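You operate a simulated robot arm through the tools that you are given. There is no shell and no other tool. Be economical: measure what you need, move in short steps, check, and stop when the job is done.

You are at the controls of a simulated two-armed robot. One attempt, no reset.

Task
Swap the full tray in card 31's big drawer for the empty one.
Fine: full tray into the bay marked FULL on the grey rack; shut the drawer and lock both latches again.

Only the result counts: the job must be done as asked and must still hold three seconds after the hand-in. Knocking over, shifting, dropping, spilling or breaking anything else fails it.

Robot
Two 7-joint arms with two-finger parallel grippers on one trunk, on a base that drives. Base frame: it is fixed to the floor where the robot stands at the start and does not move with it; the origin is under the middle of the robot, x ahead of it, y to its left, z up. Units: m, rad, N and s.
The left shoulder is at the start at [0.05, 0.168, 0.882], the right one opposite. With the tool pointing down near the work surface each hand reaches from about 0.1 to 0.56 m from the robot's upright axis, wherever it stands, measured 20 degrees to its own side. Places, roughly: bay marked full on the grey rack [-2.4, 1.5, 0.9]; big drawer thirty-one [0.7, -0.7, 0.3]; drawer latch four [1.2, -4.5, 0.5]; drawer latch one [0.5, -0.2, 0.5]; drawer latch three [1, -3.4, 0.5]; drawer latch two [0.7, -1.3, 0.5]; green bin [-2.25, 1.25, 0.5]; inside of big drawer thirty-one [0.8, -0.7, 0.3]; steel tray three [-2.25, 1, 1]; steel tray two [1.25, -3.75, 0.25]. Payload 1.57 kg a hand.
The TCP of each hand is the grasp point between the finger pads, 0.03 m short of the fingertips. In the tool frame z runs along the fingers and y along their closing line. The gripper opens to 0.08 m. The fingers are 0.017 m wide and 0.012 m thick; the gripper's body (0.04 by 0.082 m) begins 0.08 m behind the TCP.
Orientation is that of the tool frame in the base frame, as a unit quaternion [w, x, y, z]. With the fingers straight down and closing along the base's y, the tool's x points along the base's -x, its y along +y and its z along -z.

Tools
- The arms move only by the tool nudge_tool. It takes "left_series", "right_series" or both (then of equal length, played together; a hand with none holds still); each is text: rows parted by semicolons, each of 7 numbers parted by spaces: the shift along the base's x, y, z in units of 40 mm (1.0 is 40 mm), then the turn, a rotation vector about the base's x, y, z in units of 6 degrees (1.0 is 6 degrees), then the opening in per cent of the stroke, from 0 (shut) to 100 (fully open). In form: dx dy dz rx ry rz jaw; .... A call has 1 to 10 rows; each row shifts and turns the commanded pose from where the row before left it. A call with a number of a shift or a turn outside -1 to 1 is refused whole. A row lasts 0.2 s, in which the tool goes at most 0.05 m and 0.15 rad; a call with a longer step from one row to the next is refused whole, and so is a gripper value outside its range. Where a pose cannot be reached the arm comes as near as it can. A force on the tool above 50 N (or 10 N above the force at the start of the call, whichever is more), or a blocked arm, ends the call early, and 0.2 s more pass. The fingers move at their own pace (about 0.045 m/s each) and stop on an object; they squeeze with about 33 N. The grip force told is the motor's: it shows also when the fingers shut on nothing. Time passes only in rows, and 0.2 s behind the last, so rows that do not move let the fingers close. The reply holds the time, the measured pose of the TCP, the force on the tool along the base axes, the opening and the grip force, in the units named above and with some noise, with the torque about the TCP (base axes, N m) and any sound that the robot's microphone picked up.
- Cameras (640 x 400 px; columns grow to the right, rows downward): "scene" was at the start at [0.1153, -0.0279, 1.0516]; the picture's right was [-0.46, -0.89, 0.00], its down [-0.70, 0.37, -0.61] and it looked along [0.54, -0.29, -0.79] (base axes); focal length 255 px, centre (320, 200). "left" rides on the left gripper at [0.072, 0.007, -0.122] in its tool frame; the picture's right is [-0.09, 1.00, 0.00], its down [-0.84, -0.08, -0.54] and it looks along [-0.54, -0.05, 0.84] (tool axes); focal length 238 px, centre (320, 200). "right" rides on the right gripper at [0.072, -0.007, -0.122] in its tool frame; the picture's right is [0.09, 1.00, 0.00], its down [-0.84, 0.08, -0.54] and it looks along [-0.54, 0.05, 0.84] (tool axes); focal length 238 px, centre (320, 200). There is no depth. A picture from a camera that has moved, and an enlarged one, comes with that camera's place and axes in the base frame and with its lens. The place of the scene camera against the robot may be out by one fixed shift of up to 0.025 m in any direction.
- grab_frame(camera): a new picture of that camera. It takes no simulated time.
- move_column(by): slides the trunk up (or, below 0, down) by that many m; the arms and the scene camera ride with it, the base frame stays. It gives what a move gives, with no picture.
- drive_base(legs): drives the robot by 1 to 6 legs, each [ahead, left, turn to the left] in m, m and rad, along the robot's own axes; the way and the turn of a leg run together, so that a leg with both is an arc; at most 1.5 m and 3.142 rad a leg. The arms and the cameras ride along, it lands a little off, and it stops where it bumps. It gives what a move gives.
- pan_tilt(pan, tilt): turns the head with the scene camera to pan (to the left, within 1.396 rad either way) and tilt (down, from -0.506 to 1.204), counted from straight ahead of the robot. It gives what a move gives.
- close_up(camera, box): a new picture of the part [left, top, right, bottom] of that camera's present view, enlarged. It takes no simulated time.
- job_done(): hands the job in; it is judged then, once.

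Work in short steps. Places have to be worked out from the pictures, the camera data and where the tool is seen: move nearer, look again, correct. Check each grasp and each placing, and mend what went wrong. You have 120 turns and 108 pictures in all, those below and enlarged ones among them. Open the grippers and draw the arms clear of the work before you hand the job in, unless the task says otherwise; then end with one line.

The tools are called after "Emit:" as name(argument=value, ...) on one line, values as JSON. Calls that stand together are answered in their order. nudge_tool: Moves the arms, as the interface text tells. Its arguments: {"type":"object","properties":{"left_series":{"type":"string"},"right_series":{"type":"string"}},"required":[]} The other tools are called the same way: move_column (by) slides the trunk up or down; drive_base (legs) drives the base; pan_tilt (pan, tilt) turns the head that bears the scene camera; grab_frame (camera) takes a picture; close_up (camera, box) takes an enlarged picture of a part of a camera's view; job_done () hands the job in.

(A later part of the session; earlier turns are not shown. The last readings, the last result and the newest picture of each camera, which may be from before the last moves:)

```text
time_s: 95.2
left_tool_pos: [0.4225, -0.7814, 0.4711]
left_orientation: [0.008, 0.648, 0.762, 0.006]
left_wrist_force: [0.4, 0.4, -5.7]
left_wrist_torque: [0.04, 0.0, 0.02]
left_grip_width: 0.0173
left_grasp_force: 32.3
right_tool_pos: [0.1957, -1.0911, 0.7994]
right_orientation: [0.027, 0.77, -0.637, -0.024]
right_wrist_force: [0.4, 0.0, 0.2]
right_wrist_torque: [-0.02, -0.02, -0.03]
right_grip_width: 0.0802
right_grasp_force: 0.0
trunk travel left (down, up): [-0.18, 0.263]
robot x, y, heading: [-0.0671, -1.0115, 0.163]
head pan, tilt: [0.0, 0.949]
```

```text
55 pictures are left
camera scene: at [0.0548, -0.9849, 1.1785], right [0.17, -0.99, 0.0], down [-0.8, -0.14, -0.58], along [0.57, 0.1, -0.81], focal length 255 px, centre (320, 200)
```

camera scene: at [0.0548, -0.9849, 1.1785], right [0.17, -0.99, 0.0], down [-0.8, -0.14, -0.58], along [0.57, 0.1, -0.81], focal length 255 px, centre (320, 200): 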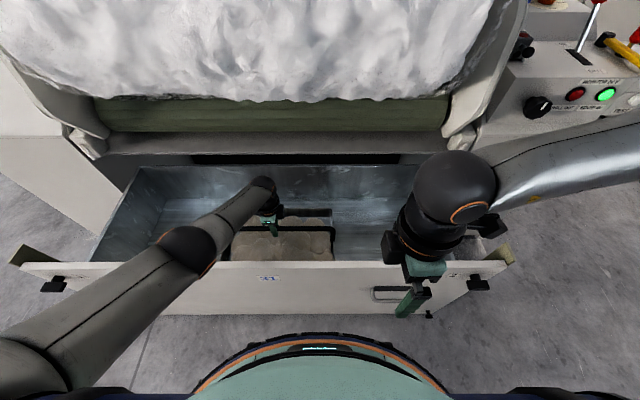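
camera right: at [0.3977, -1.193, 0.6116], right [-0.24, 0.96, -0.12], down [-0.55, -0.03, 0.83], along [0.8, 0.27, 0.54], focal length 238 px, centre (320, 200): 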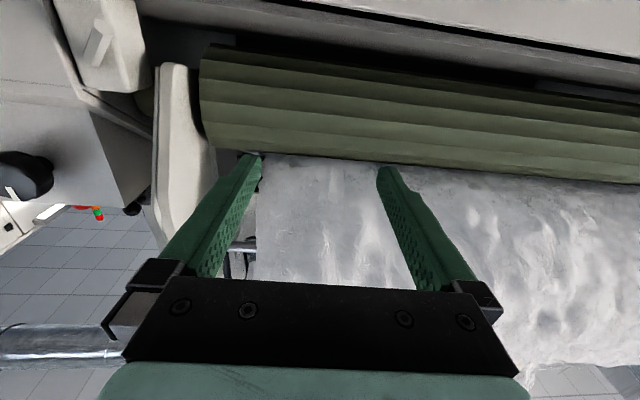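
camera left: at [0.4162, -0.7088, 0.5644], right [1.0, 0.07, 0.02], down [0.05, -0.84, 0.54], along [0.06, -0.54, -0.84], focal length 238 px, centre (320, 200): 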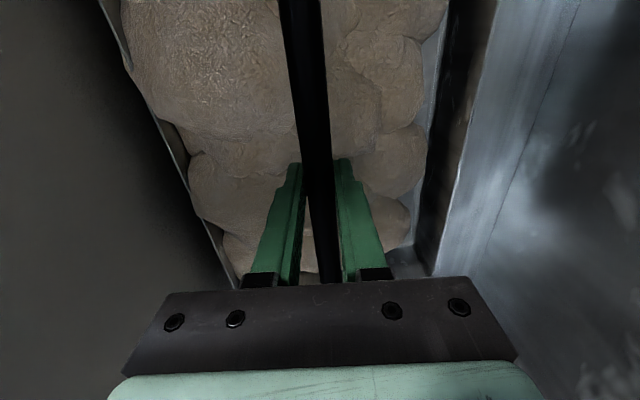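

Only about 6–7 N: one hand suffices. Lift with the trunk all the way and then some with the arm.

Emit:
move_column(by=0.26)

Emit:
nudge_tool(left_series="0 0 0.5 0 0 0 0;0 0 0.5 0 0 0 0;0 0 0.5 0 0 0 0;0 0 0.5 0 0 0 0;0 0 0.5 0 0 0 0;0 0 0.5 0 0 0 0")

Emit:
grab_frame(camera="scene")

Emit:
grab_frame(camera="left")

```text
time_s: 97.9
left_tool_pos: [0.4239, -0.7797, 0.7315]
left_orientation: [0.008, 0.648, 0.761, 0.007]
left_wrist_force: [0.2, -0.4, -5.5]
left_wrist_torque: [0.04, 0.03, 0.0]
left_grip_width: 0.0174
left_grasp_force: 32.1
right_tool_pos: [0.1984, -1.0909, 1.0594]
right_orientation: [0.026, 0.77, -0.638, -0.024]
right_wrist_force: [-0.1, 0.3, -0.4]
right_wrist_torque: [0.01, -0.05, 0.02]
right_grip_width: 0.0798
right_grasp_force: 0.0
trunk travel left (down, up): [-0.44, 0.003]
robot x, y, heading: [-0.0654, -1.0107, 0.163]
head pan, tilt: [0.0, 0.949]
```

```text
time_s: 99.3
left_tool_pos: [0.4242, -0.783, 0.8505]
left_orientation: [0.009, 0.648, 0.762, 0.006]
left_wrist_force: [0.3, -0.5, -5.7]
left_wrist_torque: [0.04, 0.03, 0.02]
left_grip_width: 0.0176
left_grasp_force: 32.5
right_tool_pos: [0.1961, -1.0902, 1.0603]
right_orientation: [0.026, 0.769, -0.638, -0.024]
right_wrist_force: [0.0, 0.3, 0.8]
right_wrist_torque: [0.02, 0.01, -0.03]
right_grip_width: 0.0804
right_grasp_force: 0.0
trunk travel left (down, up): [-0.44, 0.003]
robot x, y, heading: [-0.0632, -1.0091, 0.162]
head pan, tilt: [0.0, 0.949]
```

```text
54 pictures are left
camera scene: at [0.0547, -0.9849, 1.4385], right [0.17, -0.99, 0.0], down [-0.8, -0.13, -0.58], along [0.57, 0.1, -0.81], focal length 255 px, centre (320, 200)
```

scene: 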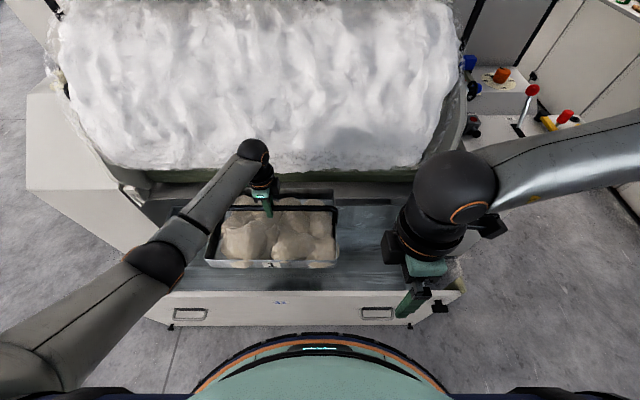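

```text
53 pictures are left
camera left: at [0.4166, -0.7102, 0.9733], right [1.0, 0.07, 0.02], down [0.05, -0.84, 0.54], along [0.06, -0.54, -0.84], focal length 238 px, centre (320, 200)
```

left: 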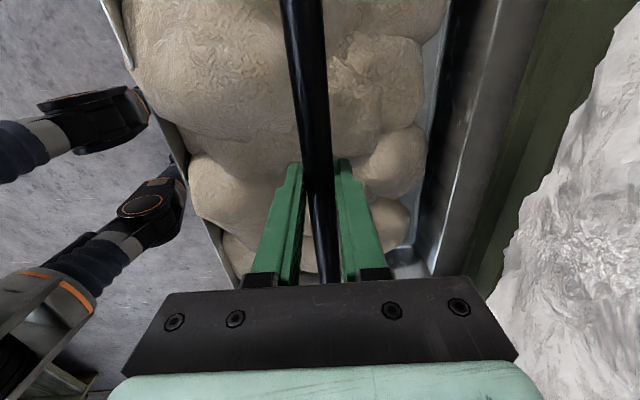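

Tray is out, level and clear. Back off 0.5 m, turn left and look toward the rack.

Emit:
drive_base(legs=[[-0.5, 0, 0], [0, 0, 2.0]])

Emit:
pan_tilt(pan=0, tilt=0.35)

Emit:
grab_frame(camera="scene")

```text
time_s: 107.1
left_tool_pos: [-0.9838, -0.7522, 0.8494]
left_orientation: [-0.001, -0.301, 0.954, 0.011]
left_wrist_force: [0.9, -0.2, -6.2]
left_wrist_torque: [0.03, 0.03, 0.01]
left_grip_width: 0.0175
left_grasp_force: 32.4
right_tool_pos: [-0.6068, -0.8234, 1.0602]
right_orientation: [0.035, 0.949, 0.313, 0.01]
right_wrist_force: [-0.4, 0.2, -0.4]
right_wrist_torque: [-0.01, -0.02, 0.01]
right_grip_width: 0.0798
right_grasp_force: 0.0
trunk travel left (down, up): [-0.44, 0.003]
robot x, y, heading: [-0.5668, -1.0956, 2.184]
head pan, tilt: [0.0, 0.949]
```

```text
time_s: 108.1
left_tool_pos: [-0.9826, -0.7521, 0.8495]
left_orientation: [-0.001, -0.301, 0.953, 0.011]
left_wrist_force: [0.0, 0.2, -5.8]
left_wrist_torque: [-0.03, 0.02, -0.02]
left_grip_width: 0.0175
left_grasp_force: 32.2
right_tool_pos: [-0.6076, -0.8236, 1.06]
right_orientation: [0.034, 0.949, 0.313, 0.01]
right_wrist_force: [0.5, -0.3, -0.3]
right_wrist_torque: [-0.01, 0.04, 0.01]
right_grip_width: 0.08
right_grasp_force: 0.1
trunk travel left (down, up): [-0.44, 0.003]
robot x, y, heading: [-0.5675, -1.0929, 2.193]
head pan, tilt: [0.0, 0.351]
```

```text
52 pictures are left
camera scene: at [-0.6332, -0.9782, 1.4896], right [0.82, 0.58, 0.0], down [0.2, -0.28, -0.94], along [-0.54, 0.77, -0.34], focal length 255 px, centre (320, 200)
```

scene: 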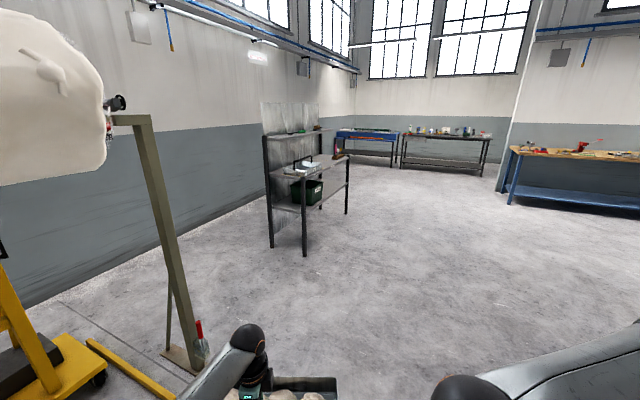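

The grey rack stands ahead by the left wall, with the empty tray on its middle shelf and the green bin below; a post stands off to the left. Drive to stand in front of the rack at ~1 m and face it.

Emit:
drive_base(legs=[[1.15, -0.37, 0], [1.15, -0.37, 0], [0, 0, 0.95]])

Emit:
grab_frame(camera="scene")

```text
time_s: 122.4
left_tool_pos: [-1.818, 1.0621, 0.8497]
left_orientation: [0.006, 0.71, -0.704, -0.008]
left_wrist_force: [0.1, 0.4, -6.0]
left_wrist_torque: [-0.05, 0.02, 0.04]
left_grip_width: 0.0173
left_grasp_force: 32.4
right_tool_pos: [-1.5461, 1.3307, 1.0606]
right_orientation: [0.026, 0.694, 0.719, 0.024]
right_wrist_force: [0.3, 0.2, -0.7]
right_wrist_torque: [0.01, -0.01, -0.03]
right_grip_width: 0.0798
right_grasp_force: 0.1
trunk travel left (down, up): [-0.44, 0.003]
robot x, y, heading: [-1.3029, 1.2145, -3.123]
head pan, tilt: [0.0, 0.351]
```

```text
51 pictures are left
camera scene: at [-1.4234, 1.218, 1.4897], right [-0.01, 1.0, 0.0], down [0.34, 0.01, -0.94], along [-0.94, -0.01, -0.34], focal length 255 px, centre (320, 200)
```

scene: 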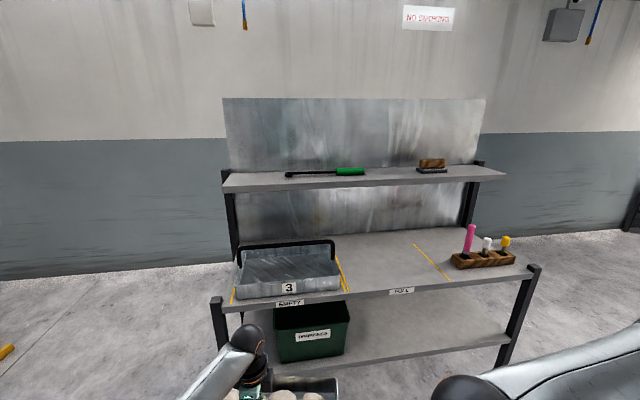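

The middle shelf has EMPTY (tray 3) and FULL bays with yellow lines. Zoom to see the bay edges.

Emit:
close_up(camera="scene", box=[210, 160, 530, 360])

```text
2.00 times, centred on (370, 260) of scene
camera zoom: at [-1.4234, 1.218, 1.4897], right [-0.01, 1.0, 0.0], down [0.34, 0.01, -0.94], along [-0.94, -0.01, -0.34], focal length 510 px, centre (220, 80)
```

zoom: 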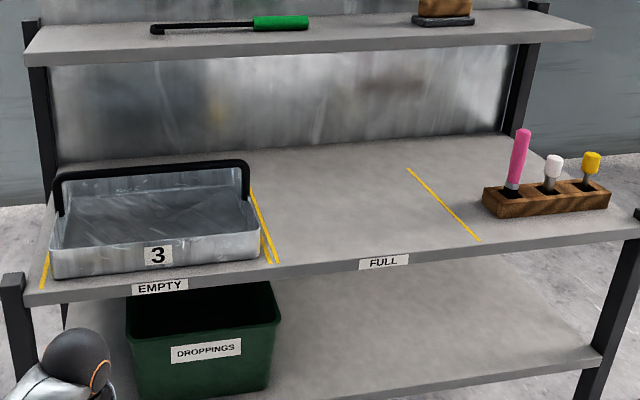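

I judge the rack to be yawed ~0.17 rad from me; FULL bay centre ≈ (-2.33,1.49), shelf z≈0.87, tray bottom is ~0.14 below the bail. Raise the tray 0.23 m, turn square to the rack, and slide right in front of the FULL bay (tray still in front of the shelf).

Emit:
nudge_tool(left_series="0 0 0.575 0 0 0 0;0 0 0.575 0 0 0 0;0 0 0.575 0 0 0 0;0 0 0.575 0 0 0 0;0 0 0.575 0 0 0 0;0 0 0.575 0 0 0 0;0 0 0.575 0 0 0 0;0 0 0.575 0 0 0 0;0 0 0.575 0 0 0 0;0 0 0.575 0 0 0 0")

Emit:
drive_base(legs=[[0, 0, 0.153], [0.14, -0.59, 0]])

Emit:
pan_tilt(pan=0.0, tilt=0.65)

Emit:
grab_frame(camera="scene")

```text
time_s: 124.6
left_tool_pos: [-1.8184, 1.0619, 1.0808]
left_orientation: [0.005, 0.71, -0.704, -0.008]
left_wrist_force: [-0.4, -0.2, -5.6]
left_wrist_torque: [-0.01, 0.02, 0.0]
left_grip_width: 0.0175
left_grasp_force: 32.2
right_tool_pos: [-1.5464, 1.3312, 1.0593]
right_orientation: [0.027, 0.694, 0.719, 0.025]
right_wrist_force: [-0.1, 0.0, -0.2]
right_wrist_torque: [0.0, 0.0, 0.01]
right_grip_width: 0.0799
right_grasp_force: 0.0
trunk travel left (down, up): [-0.44, 0.003]
robot x, y, heading: [-1.3002, 1.2109, -3.125]
head pan, tilt: [0.0, 0.351]
```

```text
time_s: 128.7
left_tool_pos: [-2.0251, 1.5466, 1.0794]
left_orientation: [0.006, 0.763, -0.646, -0.008]
left_wrist_force: [-0.2, -0.3, -6.3]
left_wrist_torque: [-0.03, -0.05, 0.01]
left_grip_width: 0.0175
left_grasp_force: 32.7
right_tool_pos: [-1.799, 1.8554, 1.0597]
right_orientation: [0.025, 0.636, 0.771, 0.026]
right_wrist_force: [0.0, 0.1, -0.1]
right_wrist_torque: [0.01, 0.02, 0.02]
right_grip_width: 0.0799
right_grasp_force: 0.1
trunk travel left (down, up): [-0.44, 0.003]
robot x, y, heading: [-1.5375, 1.7804, -2.967]
head pan, tilt: [0.0, 0.351]
```

```text
time_s: 129.5
left_tool_pos: [-2.0251, 1.5455, 1.0805]
left_orientation: [0.006, 0.764, -0.645, -0.008]
left_wrist_force: [0.2, 0.0, -5.8]
left_wrist_torque: [-0.01, -0.01, 0.02]
left_grip_width: 0.0175
left_grasp_force: 31.5
right_tool_pos: [-1.7993, 1.8558, 1.0589]
right_orientation: [0.025, 0.636, 0.771, 0.026]
right_wrist_force: [0.0, -0.3, -0.8]
right_wrist_torque: [0.0, -0.01, -0.02]
right_grip_width: 0.08
right_grasp_force: 0.1
trunk travel left (down, up): [-0.44, 0.003]
robot x, y, heading: [-1.5377, 1.7767, -2.971]
head pan, tilt: [0.0, 0.649]
```

```text
49 pictures are left
camera scene: at [-1.6521, 1.7629, 1.4627], right [-0.17, 0.99, 0.0], down [0.6, 0.1, -0.8], along [-0.78, -0.14, -0.6], focal length 255 px, centre (320, 200)
```

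scene: 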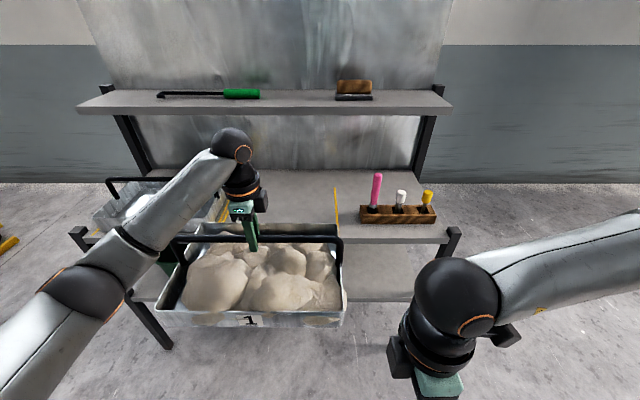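

Tray "1" is square to the rack. Zoom to measure tray versus bay lines laterally.

Emit:
close_up(camera="scene", box=[140, 170, 364, 310])

Emit:
grab_frame(camera="left")

```text
2.86 times, centred on (252, 240) of scene
camera zoom: at [-1.6521, 1.7629, 1.4627], right [-0.17, 0.99, 0.0], down [0.6, 0.1, -0.8], along [-0.78, -0.14, -0.6], focal length 729 px, centre (514, 86)
```

zoom: 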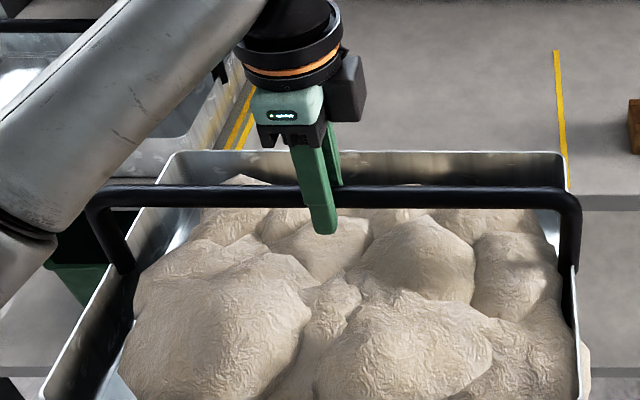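

```text
47 pictures are left
camera left: at [-2.0178, 1.4738, 1.2026], right [-1.0, -0.07, 0.02], down [-0.05, 0.84, 0.54], along [-0.06, 0.54, -0.84], focal length 238 px, centre (320, 200)
```

left: 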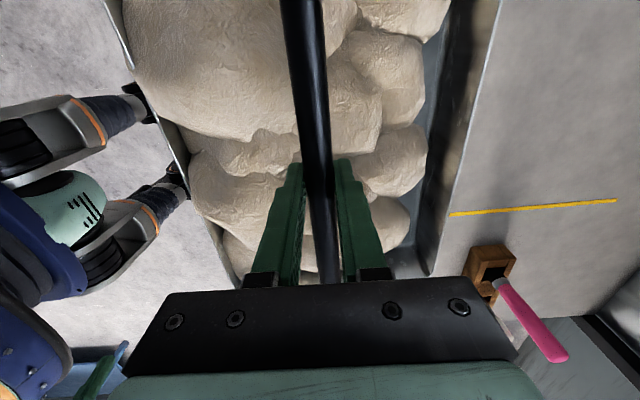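

Left-cam and scene agree: bay spans 1.67–2.066 in lateral, tray centre ≈1.87 — aligned. In depth the bay centre is 0.36 m ahead of the tray, the upper shelf edge just 4 cm beyond that, so I'll set down ~3 cm short and then slide it back with a tilted hand. Drive in 0.15 m first.

Emit:
drive_base(legs=[[0.15, 0, 0]])

Emit:
grab_frame(camera="scene")

```text
time_s: 130.9
left_tool_pos: [-2.1763, 1.5204, 1.0799]
left_orientation: [0.006, 0.764, -0.645, -0.009]
left_wrist_force: [-0.4, 0.6, -5.0]
left_wrist_torque: [-0.03, 0.0, 0.04]
left_grip_width: 0.0176
left_grasp_force: 32.5
right_tool_pos: [-1.9491, 1.8299, 1.0591]
right_orientation: [0.025, 0.635, 0.772, 0.027]
right_wrist_force: [-0.8, 0.3, 0.8]
right_wrist_torque: [0.02, 0.0, 0.03]
right_grip_width: 0.0801
right_grasp_force: 0.1
trunk travel left (down, up): [-0.44, 0.003]
robot x, y, heading: [-1.6851, 1.7491, -2.969]
head pan, tilt: [0.0, 0.649]
```

```text
46 pictures are left
camera scene: at [-1.8029, 1.7365, 1.4625], right [-0.17, 0.99, 0.0], down [0.6, 0.1, -0.8], along [-0.78, -0.14, -0.61], focal length 255 px, centre (320, 200)
```

scene: 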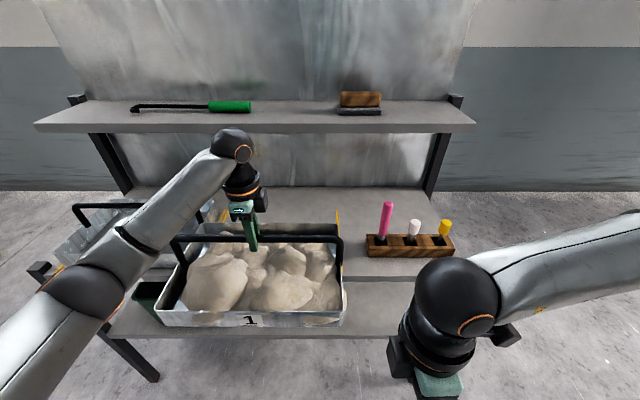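

Still aligned. Drive another 0.11 m, then extend the arm 6.5 cm at this height.

Emit:
drive_base(legs=[[0.11, 0, 0]])

Emit:
grab_frame(camera="scene")

Emit:
grab_frame(camera="left")

```text
time_s: 132.1
left_tool_pos: [-2.2822, 1.5011, 1.08]
left_orientation: [0.006, 0.763, -0.647, -0.008]
left_wrist_force: [-0.3, 0.2, -5.6]
left_wrist_torque: [-0.01, 0.0, 0.04]
left_grip_width: 0.0175
left_grasp_force: 31.9
right_tool_pos: [-2.0545, 1.8108, 1.0598]
right_orientation: [0.025, 0.635, 0.772, 0.027]
right_wrist_force: [-0.3, 0.0, -0.2]
right_wrist_torque: [0.01, 0.0, -0.02]
right_grip_width: 0.0803
right_grasp_force: 0.0
trunk travel left (down, up): [-0.44, 0.003]
robot x, y, heading: [-1.7939, 1.7317, -2.967]
head pan, tilt: [0.0, 0.649]
```

```text
45 pictures are left
camera scene: at [-1.9086, 1.7182, 1.4625], right [-0.17, 0.99, 0.0], down [0.6, 0.1, -0.8], along [-0.78, -0.14, -0.61], focal length 255 px, centre (320, 200)
```

scene: 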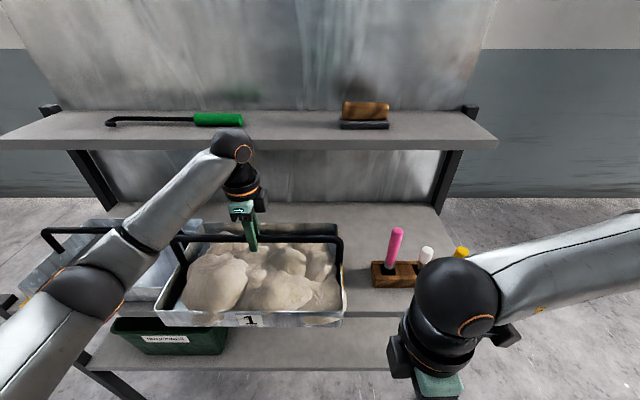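

```text
44 pictures are left
camera left: at [-2.274, 1.4292, 1.2021], right [-1.0, -0.07, 0.02], down [-0.05, 0.84, 0.54], along [-0.06, 0.54, -0.84], focal length 238 px, centre (320, 200)
```

left: 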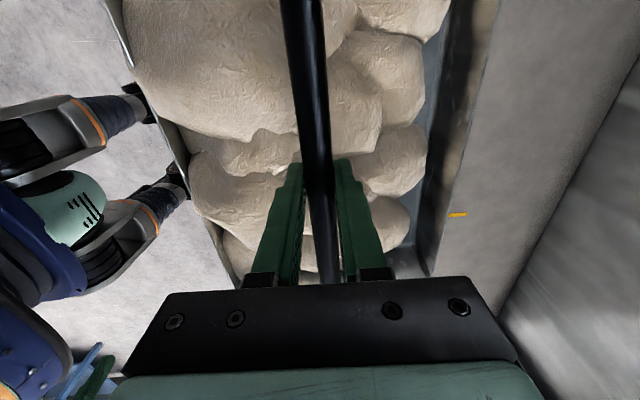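

Line's far end reads fwd 2.234, consistent. Extend 6.7 cm forward, then lower 5 cm.

Emit:
nudge_tool(left_series="-0.41 -0.07 0 0 0 0 0;-0.41 -0.07 0 0 0 0 0;-0.41 -0.07 0 0 0 0 0;-0.41 -0.07 0 0 0 0 0;0 0 -0.4 0 0 0 0;0 0 -0.4 0 0 0 0;0 0 -0.4 0 0 0 0")

Emit:
grab_frame(camera="scene")

```text
time_s: 133.7
left_tool_pos: [-2.3453, 1.4899, 1.0323]
left_orientation: [0.006, 0.763, -0.646, -0.008]
left_wrist_force: [-0.2, 0.4, -6.0]
left_wrist_torque: [-0.02, 0.01, 0.01]
left_grip_width: 0.0176
left_grasp_force: 32.3
right_tool_pos: [-2.0546, 1.8122, 1.0596]
right_orientation: [0.024, 0.636, 0.771, 0.027]
right_wrist_force: [-0.2, -0.2, 0.0]
right_wrist_torque: [-0.01, 0.0, 0.0]
right_grip_width: 0.0804
right_grasp_force: 0.2
trunk travel left (down, up): [-0.44, 0.003]
robot x, y, heading: [-1.7914, 1.7322, -2.969]
head pan, tilt: [0.0, 0.649]
```

```text
43 pictures are left
camera scene: at [-1.9078, 1.7183, 1.4626], right [-0.17, 0.99, 0.0], down [0.6, 0.1, -0.8], along [-0.78, -0.14, -0.61], focal length 255 px, centre (320, 200)
```

scene: 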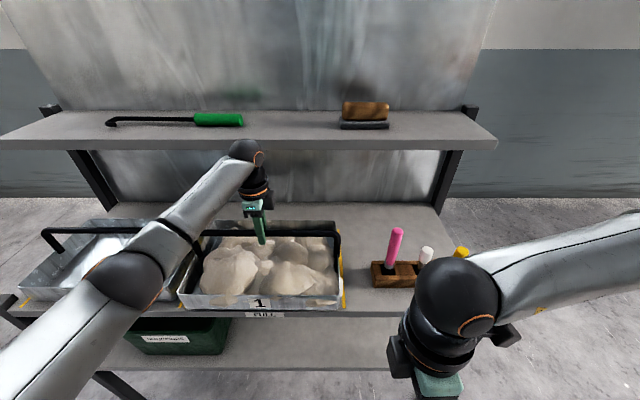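

Tray is just above the shelf, inside the lines. Lower gently until contact.

Emit:
nudge_tool(left_series="0 0 -0.15 0 0 0 0;0 0 -0.15 0 0 0 0;0 0 -0.12 0 0 0 0;0 0 0 0 0 0 0")

```text
time_s: 134.7
left_tool_pos: [-2.3465, 1.4905, 1.0161]
left_orientation: [0.005, 0.764, -0.645, -0.009]
left_wrist_force: [-0.3, 0.2, -5.1]
left_wrist_torque: [0.0, 0.01, 0.0]
left_grip_width: 0.0175
left_grasp_force: 32.0
right_tool_pos: [-2.0538, 1.8109, 1.0587]
right_orientation: [0.024, 0.636, 0.771, 0.026]
right_wrist_force: [0.0, 0.0, -0.4]
right_wrist_torque: [0.0, 0.02, 0.04]
right_grip_width: 0.08
right_grasp_force: 0.0
trunk travel left (down, up): [-0.44, 0.003]
robot x, y, heading: [-1.79, 1.7319, -2.968]
head pan, tilt: [0.0, 0.649]
```

Emit:
nudge_tool(left_series="0 0 -0.12 0 0 0 0;0 0 0 0 0 0 0")

Emit:
nudge_tool(left_series="0 0 -0.12 0 0 0 0;0 0 0 0 0 0 0")

Emit:
close_up(camera="scene", box=[160, 200, 400, 350])

```text
time_s: 135.3
left_tool_pos: [-2.3465, 1.4903, 1.0108]
left_orientation: [0.006, 0.764, -0.645, -0.008]
left_wrist_force: [0.6, 0.7, -7.0]
left_wrist_torque: [-0.02, 0.01, 0.03]
left_grip_width: 0.0172
left_grasp_force: 32.4
right_tool_pos: [-2.0535, 1.8115, 1.0603]
right_orientation: [0.024, 0.636, 0.771, 0.027]
right_wrist_force: [-1.0, -1.2, -0.9]
right_wrist_torque: [0.0, 0.02, 0.03]
right_grip_width: 0.0802
right_grasp_force: 0.0
trunk travel left (down, up): [-0.44, 0.003]
robot x, y, heading: [-1.7891, 1.7347, -2.97]
head pan, tilt: [0.0, 0.649]
```

```text
time_s: 135.9
left_tool_pos: [-2.3463, 1.4901, 1.0043]
left_orientation: [0.005, 0.764, -0.646, -0.008]
left_wrist_force: [0.1, 0.4, -5.8]
left_wrist_torque: [-0.01, 0.01, -0.02]
left_grip_width: 0.0175
left_grasp_force: 32.4
right_tool_pos: [-2.0538, 1.8112, 1.059]
right_orientation: [0.024, 0.636, 0.771, 0.026]
right_wrist_force: [-0.5, -0.6, 0.3]
right_wrist_torque: [-0.02, 0.0, -0.01]
right_grip_width: 0.0798
right_grasp_force: 0.0
trunk travel left (down, up): [-0.44, 0.003]
robot x, y, heading: [-1.7923, 1.7306, -2.969]
head pan, tilt: [0.0, 0.649]
```

```text
2.67 times, centred on (280, 275) of scene
camera zoom: at [-1.9076, 1.7184, 1.4626], right [-0.17, 0.99, 0.0], down [0.6, 0.1, -0.8], along [-0.78, -0.14, -0.6], focal length 680 px, centre (427, 0)
```

zoom: 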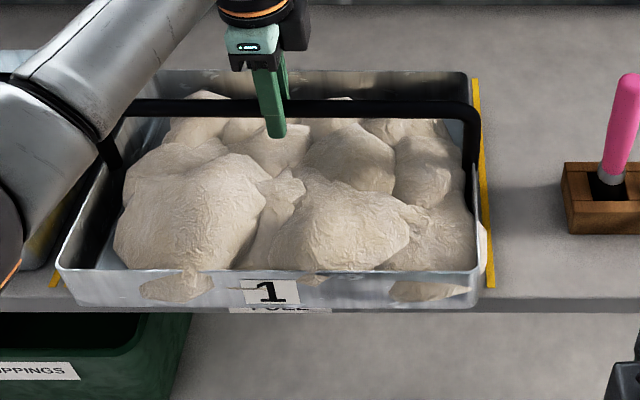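

Still hanging; keep lowering in small steps.

Emit:
nudge_tool(left_series="0 0 -0.1 0 0 0 0;0 0 -0.1 0 0 0 0;0 0 0 0 0 0 0")

Emit:
nudge_tool(left_series="0 0 -0.1 0 0 0 0;0 0 -0.1 0 0 0 0;0 0 0 0 0 0 0")

```text
time_s: 136.7
left_tool_pos: [-2.3473, 1.4917, 1.0028]
left_orientation: [0.009, 0.763, -0.646, -0.012]
left_wrist_force: [-1.8, -4.8, 23.1]
left_wrist_torque: [0.27, 0.06, -0.02]
left_grip_width: 0.0173
left_grasp_force: 32.0
right_tool_pos: [-2.0534, 1.8113, 1.061]
right_orientation: [0.023, 0.635, 0.771, 0.025]
right_wrist_force: [-0.8, -0.9, 0.3]
right_wrist_torque: [-0.03, 0.0, 0.01]
right_grip_width: 0.0799
right_grasp_force: 0.1
trunk travel left (down, up): [-0.44, 0.003]
robot x, y, heading: [-1.7915, 1.7347, -2.969]
head pan, tilt: [0.0, 0.649]
```

```text
time_s: 137.5
left_tool_pos: [-2.3462, 1.4928, 0.9954]
left_orientation: [0.01, 0.763, -0.646, -0.011]
left_wrist_force: [-2.0, -3.9, 28.4]
left_wrist_torque: [0.1, 0.03, 0.02]
left_grip_width: 0.0172
left_grasp_force: 32.8
right_tool_pos: [-2.051, 1.8113, 1.0609]
right_orientation: [0.023, 0.635, 0.771, 0.025]
right_wrist_force: [0.4, 0.6, 0.7]
right_wrist_torque: [-0.01, -0.02, 0.0]
right_grip_width: 0.0802
right_grasp_force: 0.0
trunk travel left (down, up): [-0.44, 0.003]
robot x, y, heading: [-1.791, 1.7335, -2.967]
head pan, tilt: [0.0, 0.649]
```

Contact: the tray rests. Open partly, tilt the hand back 18° about the bail, and look.

Emit:
nudge_tool(left_series="0 0 0 0 0 0 60;0 0 0.2 0 0 0 60;0 0 0 0 0 0 60;0 0 0 -0.17 0.985 0 60;0 0 0 -0.17 0.985 0 60;0 0 0 -0.17 0.985 0 60")

Emit:
close_up(camera="scene", box=[160, 200, 400, 350])

```text
time_s: 138.9
left_tool_pos: [-2.3463, 1.4907, 0.9978]
left_orientation: [0.127, 0.753, -0.637, -0.109]
left_wrist_force: [-0.4, 0.4, -0.2]
left_wrist_torque: [0.02, 0.04, -0.01]
left_grip_width: 0.0481
left_grasp_force: 0.0
right_tool_pos: [-2.0537, 1.8115, 1.06]
right_orientation: [0.023, 0.635, 0.772, 0.026]
right_wrist_force: [-0.5, 0.0, -0.1]
right_wrist_torque: [0.03, 0.0, -0.01]
right_grip_width: 0.0799
right_grasp_force: 0.0
trunk travel left (down, up): [-0.44, 0.003]
robot x, y, heading: [-1.791, 1.7331, -2.971]
head pan, tilt: [0.0, 0.649]
```

```text
2.67 times, centred on (280, 275) of scene
camera zoom: at [-1.9067, 1.7184, 1.4628], right [-0.17, 0.99, 0.0], down [0.6, 0.1, -0.8], along [-0.78, -0.14, -0.6], focal length 680 px, centre (427, 0)
```

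zoom: 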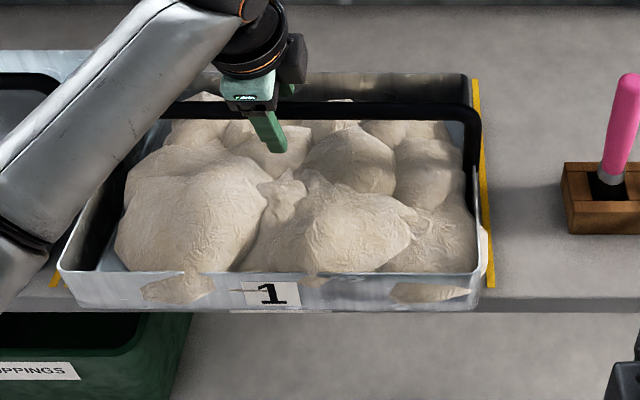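

The tray sits ~3.5 cm too far forward, as planned. Grip the bail with the tilted hand and slide it back 3.5 cm.

Emit:
nudge_tool(left_series="0 0 0.05 0 0 0 0;0 0 0 0 0 0 0;0 0 0 0 0 0 0;-0.29 -0.05 0 0 0 0 0;-0.29 -0.05 0 0 0 0 0;-0.29 -0.05 0 0 0 0 0;0 0 0 0 0 0 0")

Emit:
close_up(camera="scene", box=[160, 200, 400, 350])

```text
time_s: 140.5
left_tool_pos: [-2.3812, 1.4835, 1.0011]
left_orientation: [0.126, 0.753, -0.637, -0.108]
left_wrist_force: [-0.5, 0.6, -5.9]
left_wrist_torque: [-0.06, -0.03, 0.02]
left_grip_width: 0.0176
left_grasp_force: 32.4
right_tool_pos: [-2.0536, 1.8117, 1.0602]
right_orientation: [0.025, 0.636, 0.771, 0.027]
right_wrist_force: [-0.9, 0.4, 0.3]
right_wrist_torque: [0.0, 0.04, -0.01]
right_grip_width: 0.0802
right_grasp_force: 0.1
trunk travel left (down, up): [-0.44, 0.003]
robot x, y, heading: [-1.7916, 1.7357, -2.968]
head pan, tilt: [0.0, 0.649]
```

```text
2.67 times, centred on (280, 275) of scene
camera zoom: at [-1.9076, 1.7183, 1.4626], right [-0.17, 0.99, 0.0], down [0.6, 0.1, -0.8], along [-0.78, -0.14, -0.6], focal length 680 px, centre (427, 0)
```

zoom: 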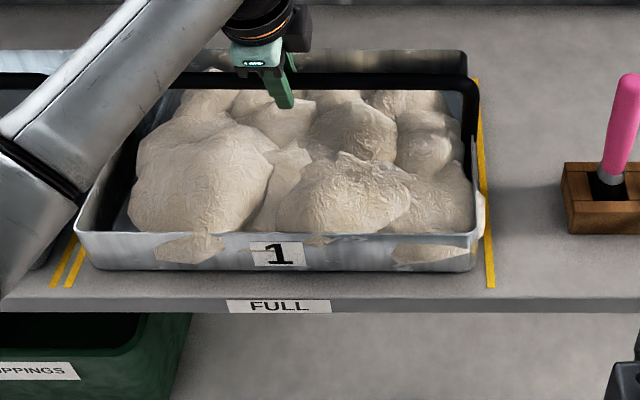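

The tray is now inside the lines all round. Lower the last millimetres, release, lift the hand clear and back.

Emit:
nudge_tool(left_series="0 0 -0.1 0 0 0 0;0 0 -0.05 0 0 0 0;0 0 0 0 0 0 60;0 0 0 0 0 0 100;0 0 0 0 0 0 100;0.15 0.03 0.5 0 0 0 100;0.15 0.03 0.5 0 0 0 100;0.15 0.03 0.5 0 0 0 100")

Emit:
grab_frame(camera="scene")

```text
time_s: 142.3
left_tool_pos: [-2.3616, 1.4871, 1.0559]
left_orientation: [0.126, 0.753, -0.637, -0.107]
left_wrist_force: [-0.8, -0.3, -0.5]
left_wrist_torque: [0.01, -0.01, 0.01]
left_grip_width: 0.08
left_grasp_force: 0.0
right_tool_pos: [-2.053, 1.8116, 1.0598]
right_orientation: [0.024, 0.636, 0.771, 0.027]
right_wrist_force: [-0.6, -0.1, 0.6]
right_wrist_torque: [-0.02, 0.01, -0.02]
right_grip_width: 0.08
right_grasp_force: 0.1
trunk travel left (down, up): [-0.44, 0.003]
robot x, y, heading: [-1.7913, 1.7306, -2.966]
head pan, tilt: [0.0, 0.649]
```

```text
39 pictures are left
camera scene: at [-1.9068, 1.7187, 1.4627], right [-0.17, 0.99, 0.0], down [0.6, 0.1, -0.8], along [-0.78, -0.14, -0.6], focal length 255 px, centre (320, 200)
```

scene: 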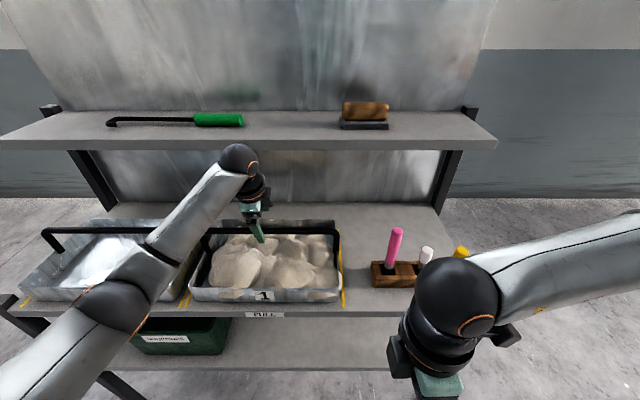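

The full tray is in its bay. Raise the hand, back off, and slide left 0.415 m to tray 3.

Emit:
nudge_tool(left_series="0.2 0.03 0.6 0 0 0 100;0.2 0.03 0.6 0 0 0 100;0.2 0.03 0.4 0 0 0 100")

Emit:
drive_base(legs=[[-0.12, 0, 0], [0, 0.415, 0]])

Emit:
grab_frame(camera="scene")

Emit:
grab_frame(camera="left")

```text
time_s: 143.1
left_tool_pos: [-2.3389, 1.4915, 1.1186]
left_orientation: [0.126, 0.753, -0.637, -0.109]
left_wrist_force: [-0.1, 1.0, -0.2]
left_wrist_torque: [-0.02, 0.01, -0.01]
left_grip_width: 0.0801
left_grasp_force: 0.1
right_tool_pos: [-2.0529, 1.8126, 1.0593]
right_orientation: [0.024, 0.636, 0.771, 0.027]
right_wrist_force: [0.9, -0.8, -0.9]
right_wrist_torque: [0.05, -0.01, 0.02]
right_grip_width: 0.08
right_grasp_force: 0.1
trunk travel left (down, up): [-0.44, 0.003]
robot x, y, heading: [-1.7892, 1.7312, -2.968]
head pan, tilt: [0.0, 0.649]
```

```text
time_s: 146.5
left_tool_pos: [-2.1496, 1.1007, 1.1188]
left_orientation: [0.125, 0.752, -0.638, -0.108]
left_wrist_force: [-0.6, 0.2, 0.1]
left_wrist_torque: [0.03, 0.0, -0.04]
left_grip_width: 0.0796
left_grasp_force: 0.1
right_tool_pos: [-1.863, 1.4209, 1.0607]
right_orientation: [0.023, 0.637, 0.77, 0.026]
right_wrist_force: [0.4, 0.3, 0.3]
right_wrist_torque: [0.01, -0.01, 0.01]
right_grip_width: 0.0799
right_grasp_force: 0.1
trunk travel left (down, up): [-0.44, 0.003]
robot x, y, heading: [-1.6006, 1.3432, -2.975]
head pan, tilt: [0.0, 0.649]
```

```text
38 pictures are left
camera scene: at [-1.7174, 1.3273, 1.4627], right [-0.17, 0.99, 0.0], down [0.6, 0.1, -0.8], along [-0.79, -0.13, -0.6], focal length 255 px, centre (320, 200)
```

scene: 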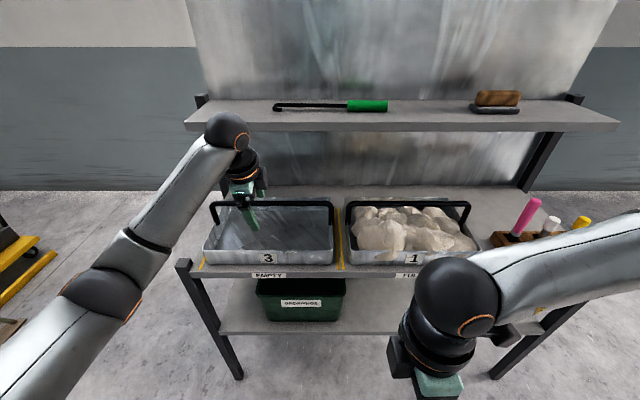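

```text
37 pictures are left
camera left: at [-2.1051, 1.0347, 1.2362], right [-0.94, -0.06, 0.33], down [0.11, 0.86, 0.49], along [-0.31, 0.5, -0.81], focal length 238 px, centre (320, 200)
```

left: 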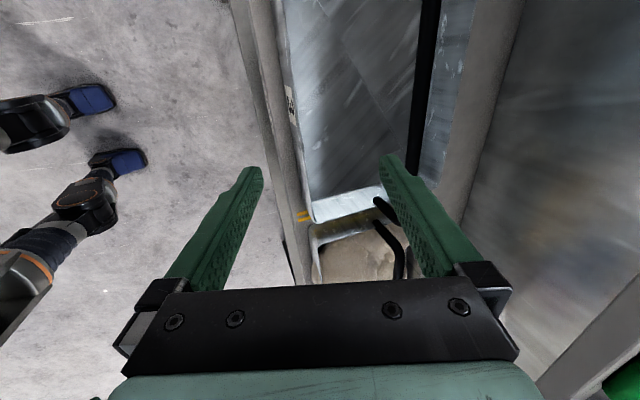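

Tray 1 sits properly in FULL. Using it as reference, tray 3's bail centre is 1.5 cm right and 17.5 cm ahead of the TCP. Drive 0.12 ahead, then shift with the arm.

Emit:
drive_base(legs=[[0.12, 0, 0]])

Emit:
nudge_tool(left_series="-0.4 0.1 -0.2 0 0 0 100;-0.4 0.05 -0.2 0 0 0 100;-0.4 0.05 -0.2 0 0 0 100")

Emit:
close_up(camera="scene", box=[160, 170, 400, 320])

Emit:
grab_frame(camera="left")

```text
time_s: 147.7
left_tool_pos: [-2.2673, 1.08, 1.1179]
left_orientation: [0.125, 0.752, -0.638, -0.108]
left_wrist_force: [-0.9, -0.4, 0.3]
left_wrist_torque: [-0.01, -0.01, 0.01]
left_grip_width: 0.08
left_grasp_force: 0.0
right_tool_pos: [-1.9825, 1.4018, 1.0598]
right_orientation: [0.024, 0.635, 0.771, 0.026]
right_wrist_force: [-0.4, 0.2, 0.4]
right_wrist_torque: [0.0, -0.04, 0.0]
right_grip_width: 0.0801
right_grasp_force: 0.0
trunk travel left (down, up): [-0.44, 0.003]
robot x, y, heading: [-1.7188, 1.3253, -2.97]
head pan, tilt: [0.0, 0.649]
```

```text
time_s: 148.5
left_tool_pos: [-2.3147, 1.0911, 1.0941]
left_orientation: [0.126, 0.751, -0.639, -0.108]
left_wrist_force: [0.4, 0.3, 0.2]
left_wrist_torque: [0.01, 0.0, 0.0]
left_grip_width: 0.08
left_grasp_force: 0.1
right_tool_pos: [-1.9817, 1.4008, 1.0598]
right_orientation: [0.025, 0.636, 0.771, 0.026]
right_wrist_force: [0.5, -0.2, -0.2]
right_wrist_torque: [-0.01, 0.01, 0.0]
right_grip_width: 0.0801
right_grasp_force: 0.1
trunk travel left (down, up): [-0.44, 0.003]
robot x, y, heading: [-1.7178, 1.3222, -2.971]
head pan, tilt: [0.0, 0.649]
```

```text
2.67 times, centred on (280, 245) of scene
camera zoom: at [-1.8347, 1.3079, 1.4627], right [-0.17, 0.99, 0.0], down [0.6, 0.1, -0.8], along [-0.78, -0.14, -0.6], focal length 680 px, centre (427, 80)
```

zoom: 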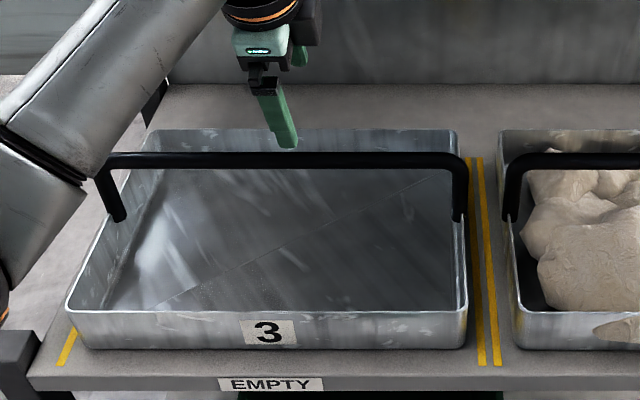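

```text
35 pictures are left
camera left: at [-2.2704, 1.0244, 1.2113], right [-0.94, -0.06, 0.33], down [0.11, 0.87, 0.49], along [-0.31, 0.5, -0.81], focal length 238 px, centre (320, 200)
```

left: 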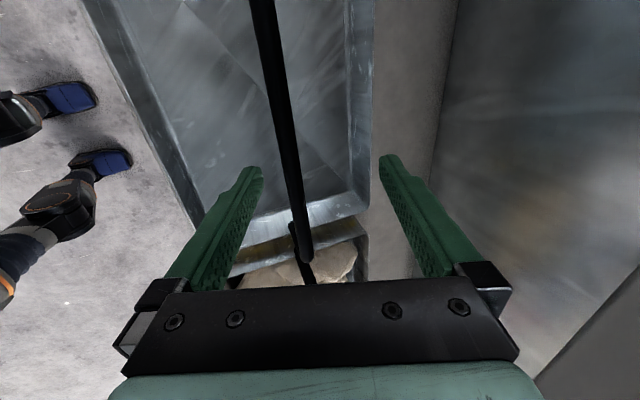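

Bail is centred between the jaws within ~7 mm. Small correction, lower 9.4 cm and grip.

Emit:
nudge_tool(left_series="0.18 -0.17 -0.35 0 0 0 100;0 0 -0.5 0 0 0 100;0 0 -0.5 0 0 0 100;0 0 -0.5 0 0 0 100;0 0 -0.45 0 0 0 100;0 0 0 0 0 0 0;0 0 0 0 0 0 0;0 0 0 0 0 0 0;0 0 0 0 0 0 0;0 0 0 0 0 0 0")

Emit:
grab_frame(camera="left")

```text
time_s: 150.7
left_tool_pos: [-2.3069, 1.0824, 1.0034]
left_orientation: [0.126, 0.752, -0.638, -0.11]
left_wrist_force: [-3.9, -1.2, 4.3]
left_wrist_torque: [0.08, 0.08, -0.01]
left_grip_width: 0.0174
left_grasp_force: 25.5
right_tool_pos: [-1.9811, 1.4005, 1.0603]
right_orientation: [0.025, 0.636, 0.771, 0.026]
right_wrist_force: [0.6, 0.0, 0.7]
right_wrist_torque: [0.03, -0.01, 0.0]
right_grip_width: 0.0801
right_grasp_force: 0.0
trunk travel left (down, up): [-0.44, 0.003]
robot x, y, heading: [-1.7183, 1.3236, -2.967]
head pan, tilt: [0.0, 0.649]
```

```text
34 pictures are left
camera left: at [-2.2623, 1.0164, 1.1205], right [-0.94, -0.06, 0.33], down [0.11, 0.86, 0.49], along [-0.32, 0.5, -0.81], focal length 238 px, centre (320, 200)
```

left: 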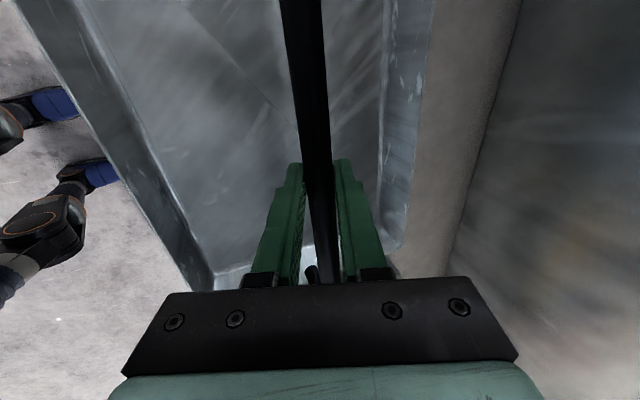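

Bail gripped. Lift 6 cm with the arm and check.

Emit:
nudge_tool(left_series="0 0 0.3 0 0 0 0;0 0 0.3 0 0 0 0;0 0 0.3 0 0 0 0;0 0 0.3 0 0 0 0;0 0 0.3 0 0 0 0;0 0 0 0 0 0 0")

Emit:
grab_frame(camera="scene")

```text
time_s: 152.1
left_tool_pos: [-2.3077, 1.0805, 1.0623]
left_orientation: [0.126, 0.752, -0.638, -0.109]
left_wrist_force: [0.1, 0.6, -6.3]
left_wrist_torque: [0.09, 0.01, -0.01]
left_grip_width: 0.0174
left_grasp_force: 32.0
right_tool_pos: [-1.981, 1.401, 1.0593]
right_orientation: [0.023, 0.635, 0.771, 0.026]
right_wrist_force: [0.5, 0.4, 0.0]
right_wrist_torque: [0.01, 0.02, -0.01]
right_grip_width: 0.08
right_grasp_force: 0.0
trunk travel left (down, up): [-0.44, 0.003]
robot x, y, heading: [-1.7185, 1.3226, -2.972]
head pan, tilt: [0.0, 0.649]
```

```text
33 pictures are left
camera scene: at [-1.8351, 1.3074, 1.4626], right [-0.17, 0.99, 0.0], down [0.6, 0.1, -0.8], along [-0.78, -0.14, -0.61], focal length 255 px, centre (320, 200)
```

scene: 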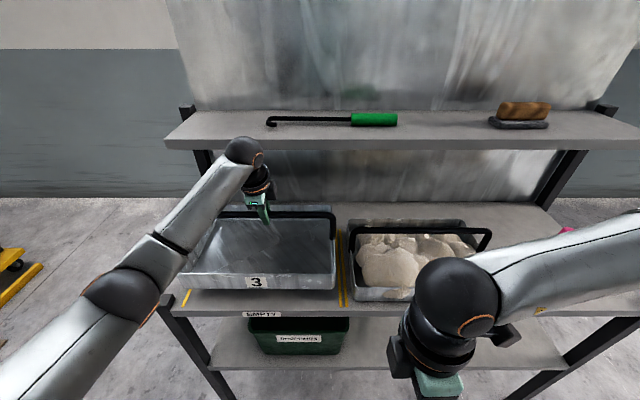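

Empty tray is level in hand. Back out, drive back across the open floor, and turn to face card 31.

Emit:
drive_base(legs=[[-0.5, 0, 0], [-0.083, 1.44, 0], [0, 0, -3.14]])

Emit:
pan_tilt(pan=-0.3, tilt=0.5)

Emit:
grab_frame(camera="scene")

```text
time_s: 169.0
left_tool_pos: [-0.3393, 0.2694, 1.0621]
left_orientation: [0.106, 0.624, 0.763, 0.128]
left_wrist_force: [-0.2, 0.6, -5.6]
left_wrist_torque: [-0.09, 0.01, 0.02]
left_grip_width: 0.0177
left_grasp_force: 32.2
right_tool_pos: [-0.6541, -0.0606, 1.0601]
right_orientation: [0.027, 0.782, -0.622, -0.024]
right_wrist_force: [-0.7, -0.2, 0.1]
right_wrist_torque: [0.01, -0.03, 0.01]
right_grip_width: 0.0801
right_grasp_force: 0.1
trunk travel left (down, up): [-0.44, 0.003]
robot x, y, heading: [-0.9207, 0.008, 0.211]
head pan, tilt: [0.0, 0.649]
```

```text
time_s: 169.8
left_tool_pos: [-0.3391, 0.2698, 1.0617]
left_orientation: [0.106, 0.624, 0.763, 0.127]
left_wrist_force: [-0.7, 0.0, -5.4]
left_wrist_torque: [-0.09, 0.02, -0.03]
left_grip_width: 0.0176
left_grasp_force: 32.7
right_tool_pos: [-0.6545, -0.0617, 1.0598]
right_orientation: [0.026, 0.782, -0.622, -0.023]
right_wrist_force: [0.6, -0.5, 0.6]
right_wrist_torque: [0.0, 0.02, 0.01]
right_grip_width: 0.0802
right_grasp_force: 0.1
trunk travel left (down, up): [-0.44, 0.003]
robot x, y, heading: [-0.9194, 0.0114, 0.203]
head pan, tilt: [-0.3, 0.499]
```

```text
32 pictures are left
camera scene: at [-0.7801, 0.015, 1.476], right [-0.09, -1.0, 0.0], down [-0.48, 0.04, -0.88], along [0.87, -0.08, -0.48], focal length 255 px, centre (320, 200)
```

scene: 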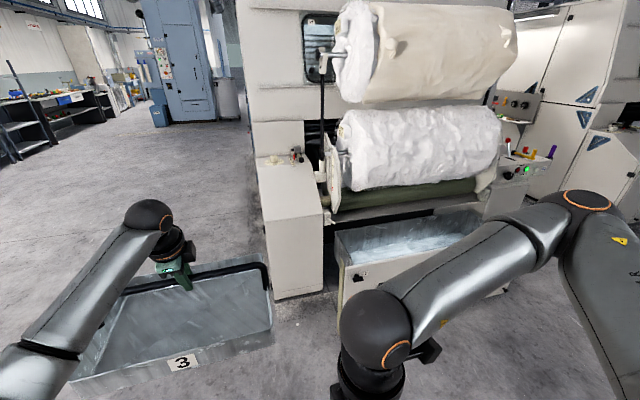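

Clear path. Slide right in front of the drawer.

Emit:
drive_base(legs=[[0, 0, -0.04], [0.12, -1.13, 0]])

Emit:
pan_tilt(pan=0, tilt=0.9)

Emit:
grab_frame(camera="scene")

```text
time_s: 176.1
left_tool_pos: [-0.0303, -0.8741, 1.0612]
left_orientation: [0.111, 0.647, 0.744, 0.125]
left_wrist_force: [-0.3, 0.3, -5.6]
left_wrist_torque: [-0.09, 0.04, -0.02]
left_grip_width: 0.0175
left_grasp_force: 32.0
right_tool_pos: [-0.3655, -1.1857, 1.0603]
right_orientation: [0.026, 0.762, -0.646, -0.024]
right_wrist_force: [0.3, 0.5, 0.3]
right_wrist_torque: [0.02, -0.02, -0.02]
right_grip_width: 0.08
right_grasp_force: 0.0
trunk travel left (down, up): [-0.44, 0.003]
robot x, y, heading: [-0.6236, -1.1006, 0.141]
head pan, tilt: [-0.3, 0.499]
```

```text
time_s: 176.9
left_tool_pos: [-0.0297, -0.874, 1.0625]
left_orientation: [0.11, 0.648, 0.744, 0.123]
left_wrist_force: [-0.3, 0.3, -5.2]
left_wrist_torque: [-0.14, -0.01, -0.01]
left_grip_width: 0.0174
left_grasp_force: 32.0
right_tool_pos: [-0.3664, -1.1853, 1.0595]
right_orientation: [0.026, 0.762, -0.647, -0.025]
right_wrist_force: [-0.5, -0.2, -0.6]
right_wrist_torque: [-0.03, 0.01, 0.0]
right_grip_width: 0.0801
right_grasp_force: 0.0
trunk travel left (down, up): [-0.44, 0.003]
robot x, y, heading: [-0.6243, -1.1006, 0.146]
head pan, tilt: [0.0, 0.901]
```

```text
31 pictures are left
camera scene: at [-0.5026, -1.0762, 1.4422], right [0.14, -0.99, 0.0], down [-0.78, -0.11, -0.62], along [0.61, 0.09, -0.78], focal length 255 px, centre (320, 200)
```

scene: 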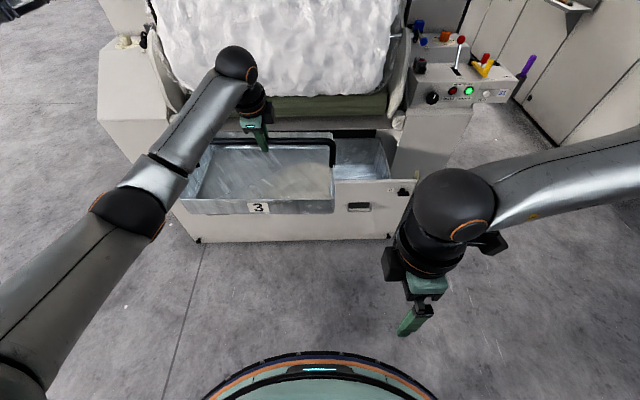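

Lower the trunk 0.21 m, square up (+0.02 rad) and drive ahead 0.44 m so the tray is above the drawer.

Emit:
move_column(by=-0.21)

Emit:
drive_base(legs=[[0, 0, 0.02], [0.42, 0, 0]])

Emit:
grab_frame(camera="scene")

Emit:
grab_frame(camera="left")

```text
time_s: 179.2
left_tool_pos: [-0.0315, -0.8749, 0.8521]
left_orientation: [0.11, 0.648, 0.743, 0.124]
left_wrist_force: [-0.2, 0.4, -5.6]
left_wrist_torque: [-0.08, 0.04, -0.03]
left_grip_width: 0.0176
left_grasp_force: 31.8
right_tool_pos: [-0.3667, -1.185, 0.85]
right_orientation: [0.026, 0.762, -0.647, -0.024]
right_wrist_force: [-1.0, -0.9, 0.9]
right_wrist_torque: [0.0, -0.04, 0.0]
right_grip_width: 0.08
right_grasp_force: 0.1
trunk travel left (down, up): [-0.23, 0.213]
robot x, y, heading: [-0.627, -1.1005, 0.14]
head pan, tilt: [0.0, 0.901]
```

```text
time_s: 182.1
left_tool_pos: [0.3746, -0.7984, 0.8523]
left_orientation: [0.109, 0.642, 0.748, 0.124]
left_wrist_force: [0.1, 0.8, -5.9]
left_wrist_torque: [-0.09, 0.0, 0.0]
left_grip_width: 0.0174
left_grasp_force: 32.4
right_tool_pos: [0.0434, -1.1145, 0.8501]
right_orientation: [0.027, 0.767, -0.641, -0.025]
right_wrist_force: [-0.6, 0.2, -0.6]
right_wrist_torque: [0.03, -0.01, 0.01]
right_grip_width: 0.0798
right_grasp_force: 0.0
trunk travel left (down, up): [-0.23, 0.213]
robot x, y, heading: [-0.214, -1.0321, 0.162]
head pan, tilt: [0.0, 0.901]
```

```text
30 pictures are left
camera scene: at [-0.094, -1.0079, 1.2321], right [0.16, -0.99, 0.0], down [-0.77, -0.12, -0.62], along [0.61, 0.1, -0.78], focal length 255 px, centre (320, 200)
```

scene: 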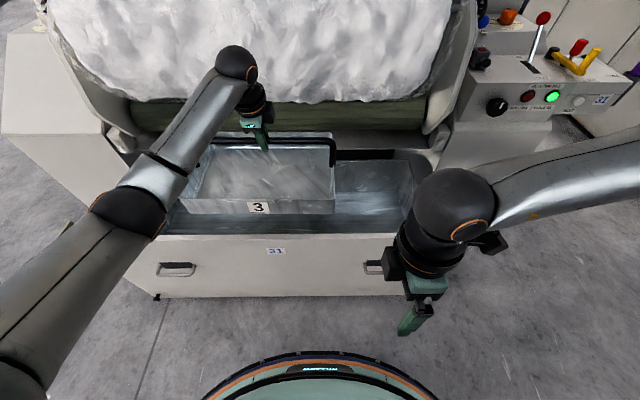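

```text
29 pictures are left
camera left: at [0.3302, -0.7326, 0.9692], right [0.94, 0.05, 0.33], down [-0.12, -0.86, 0.49], along [0.31, -0.5, -0.81], focal length 238 px, centre (320, 200)
```

left: 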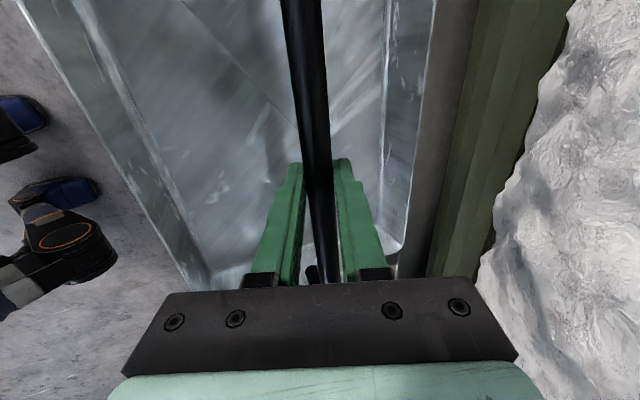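

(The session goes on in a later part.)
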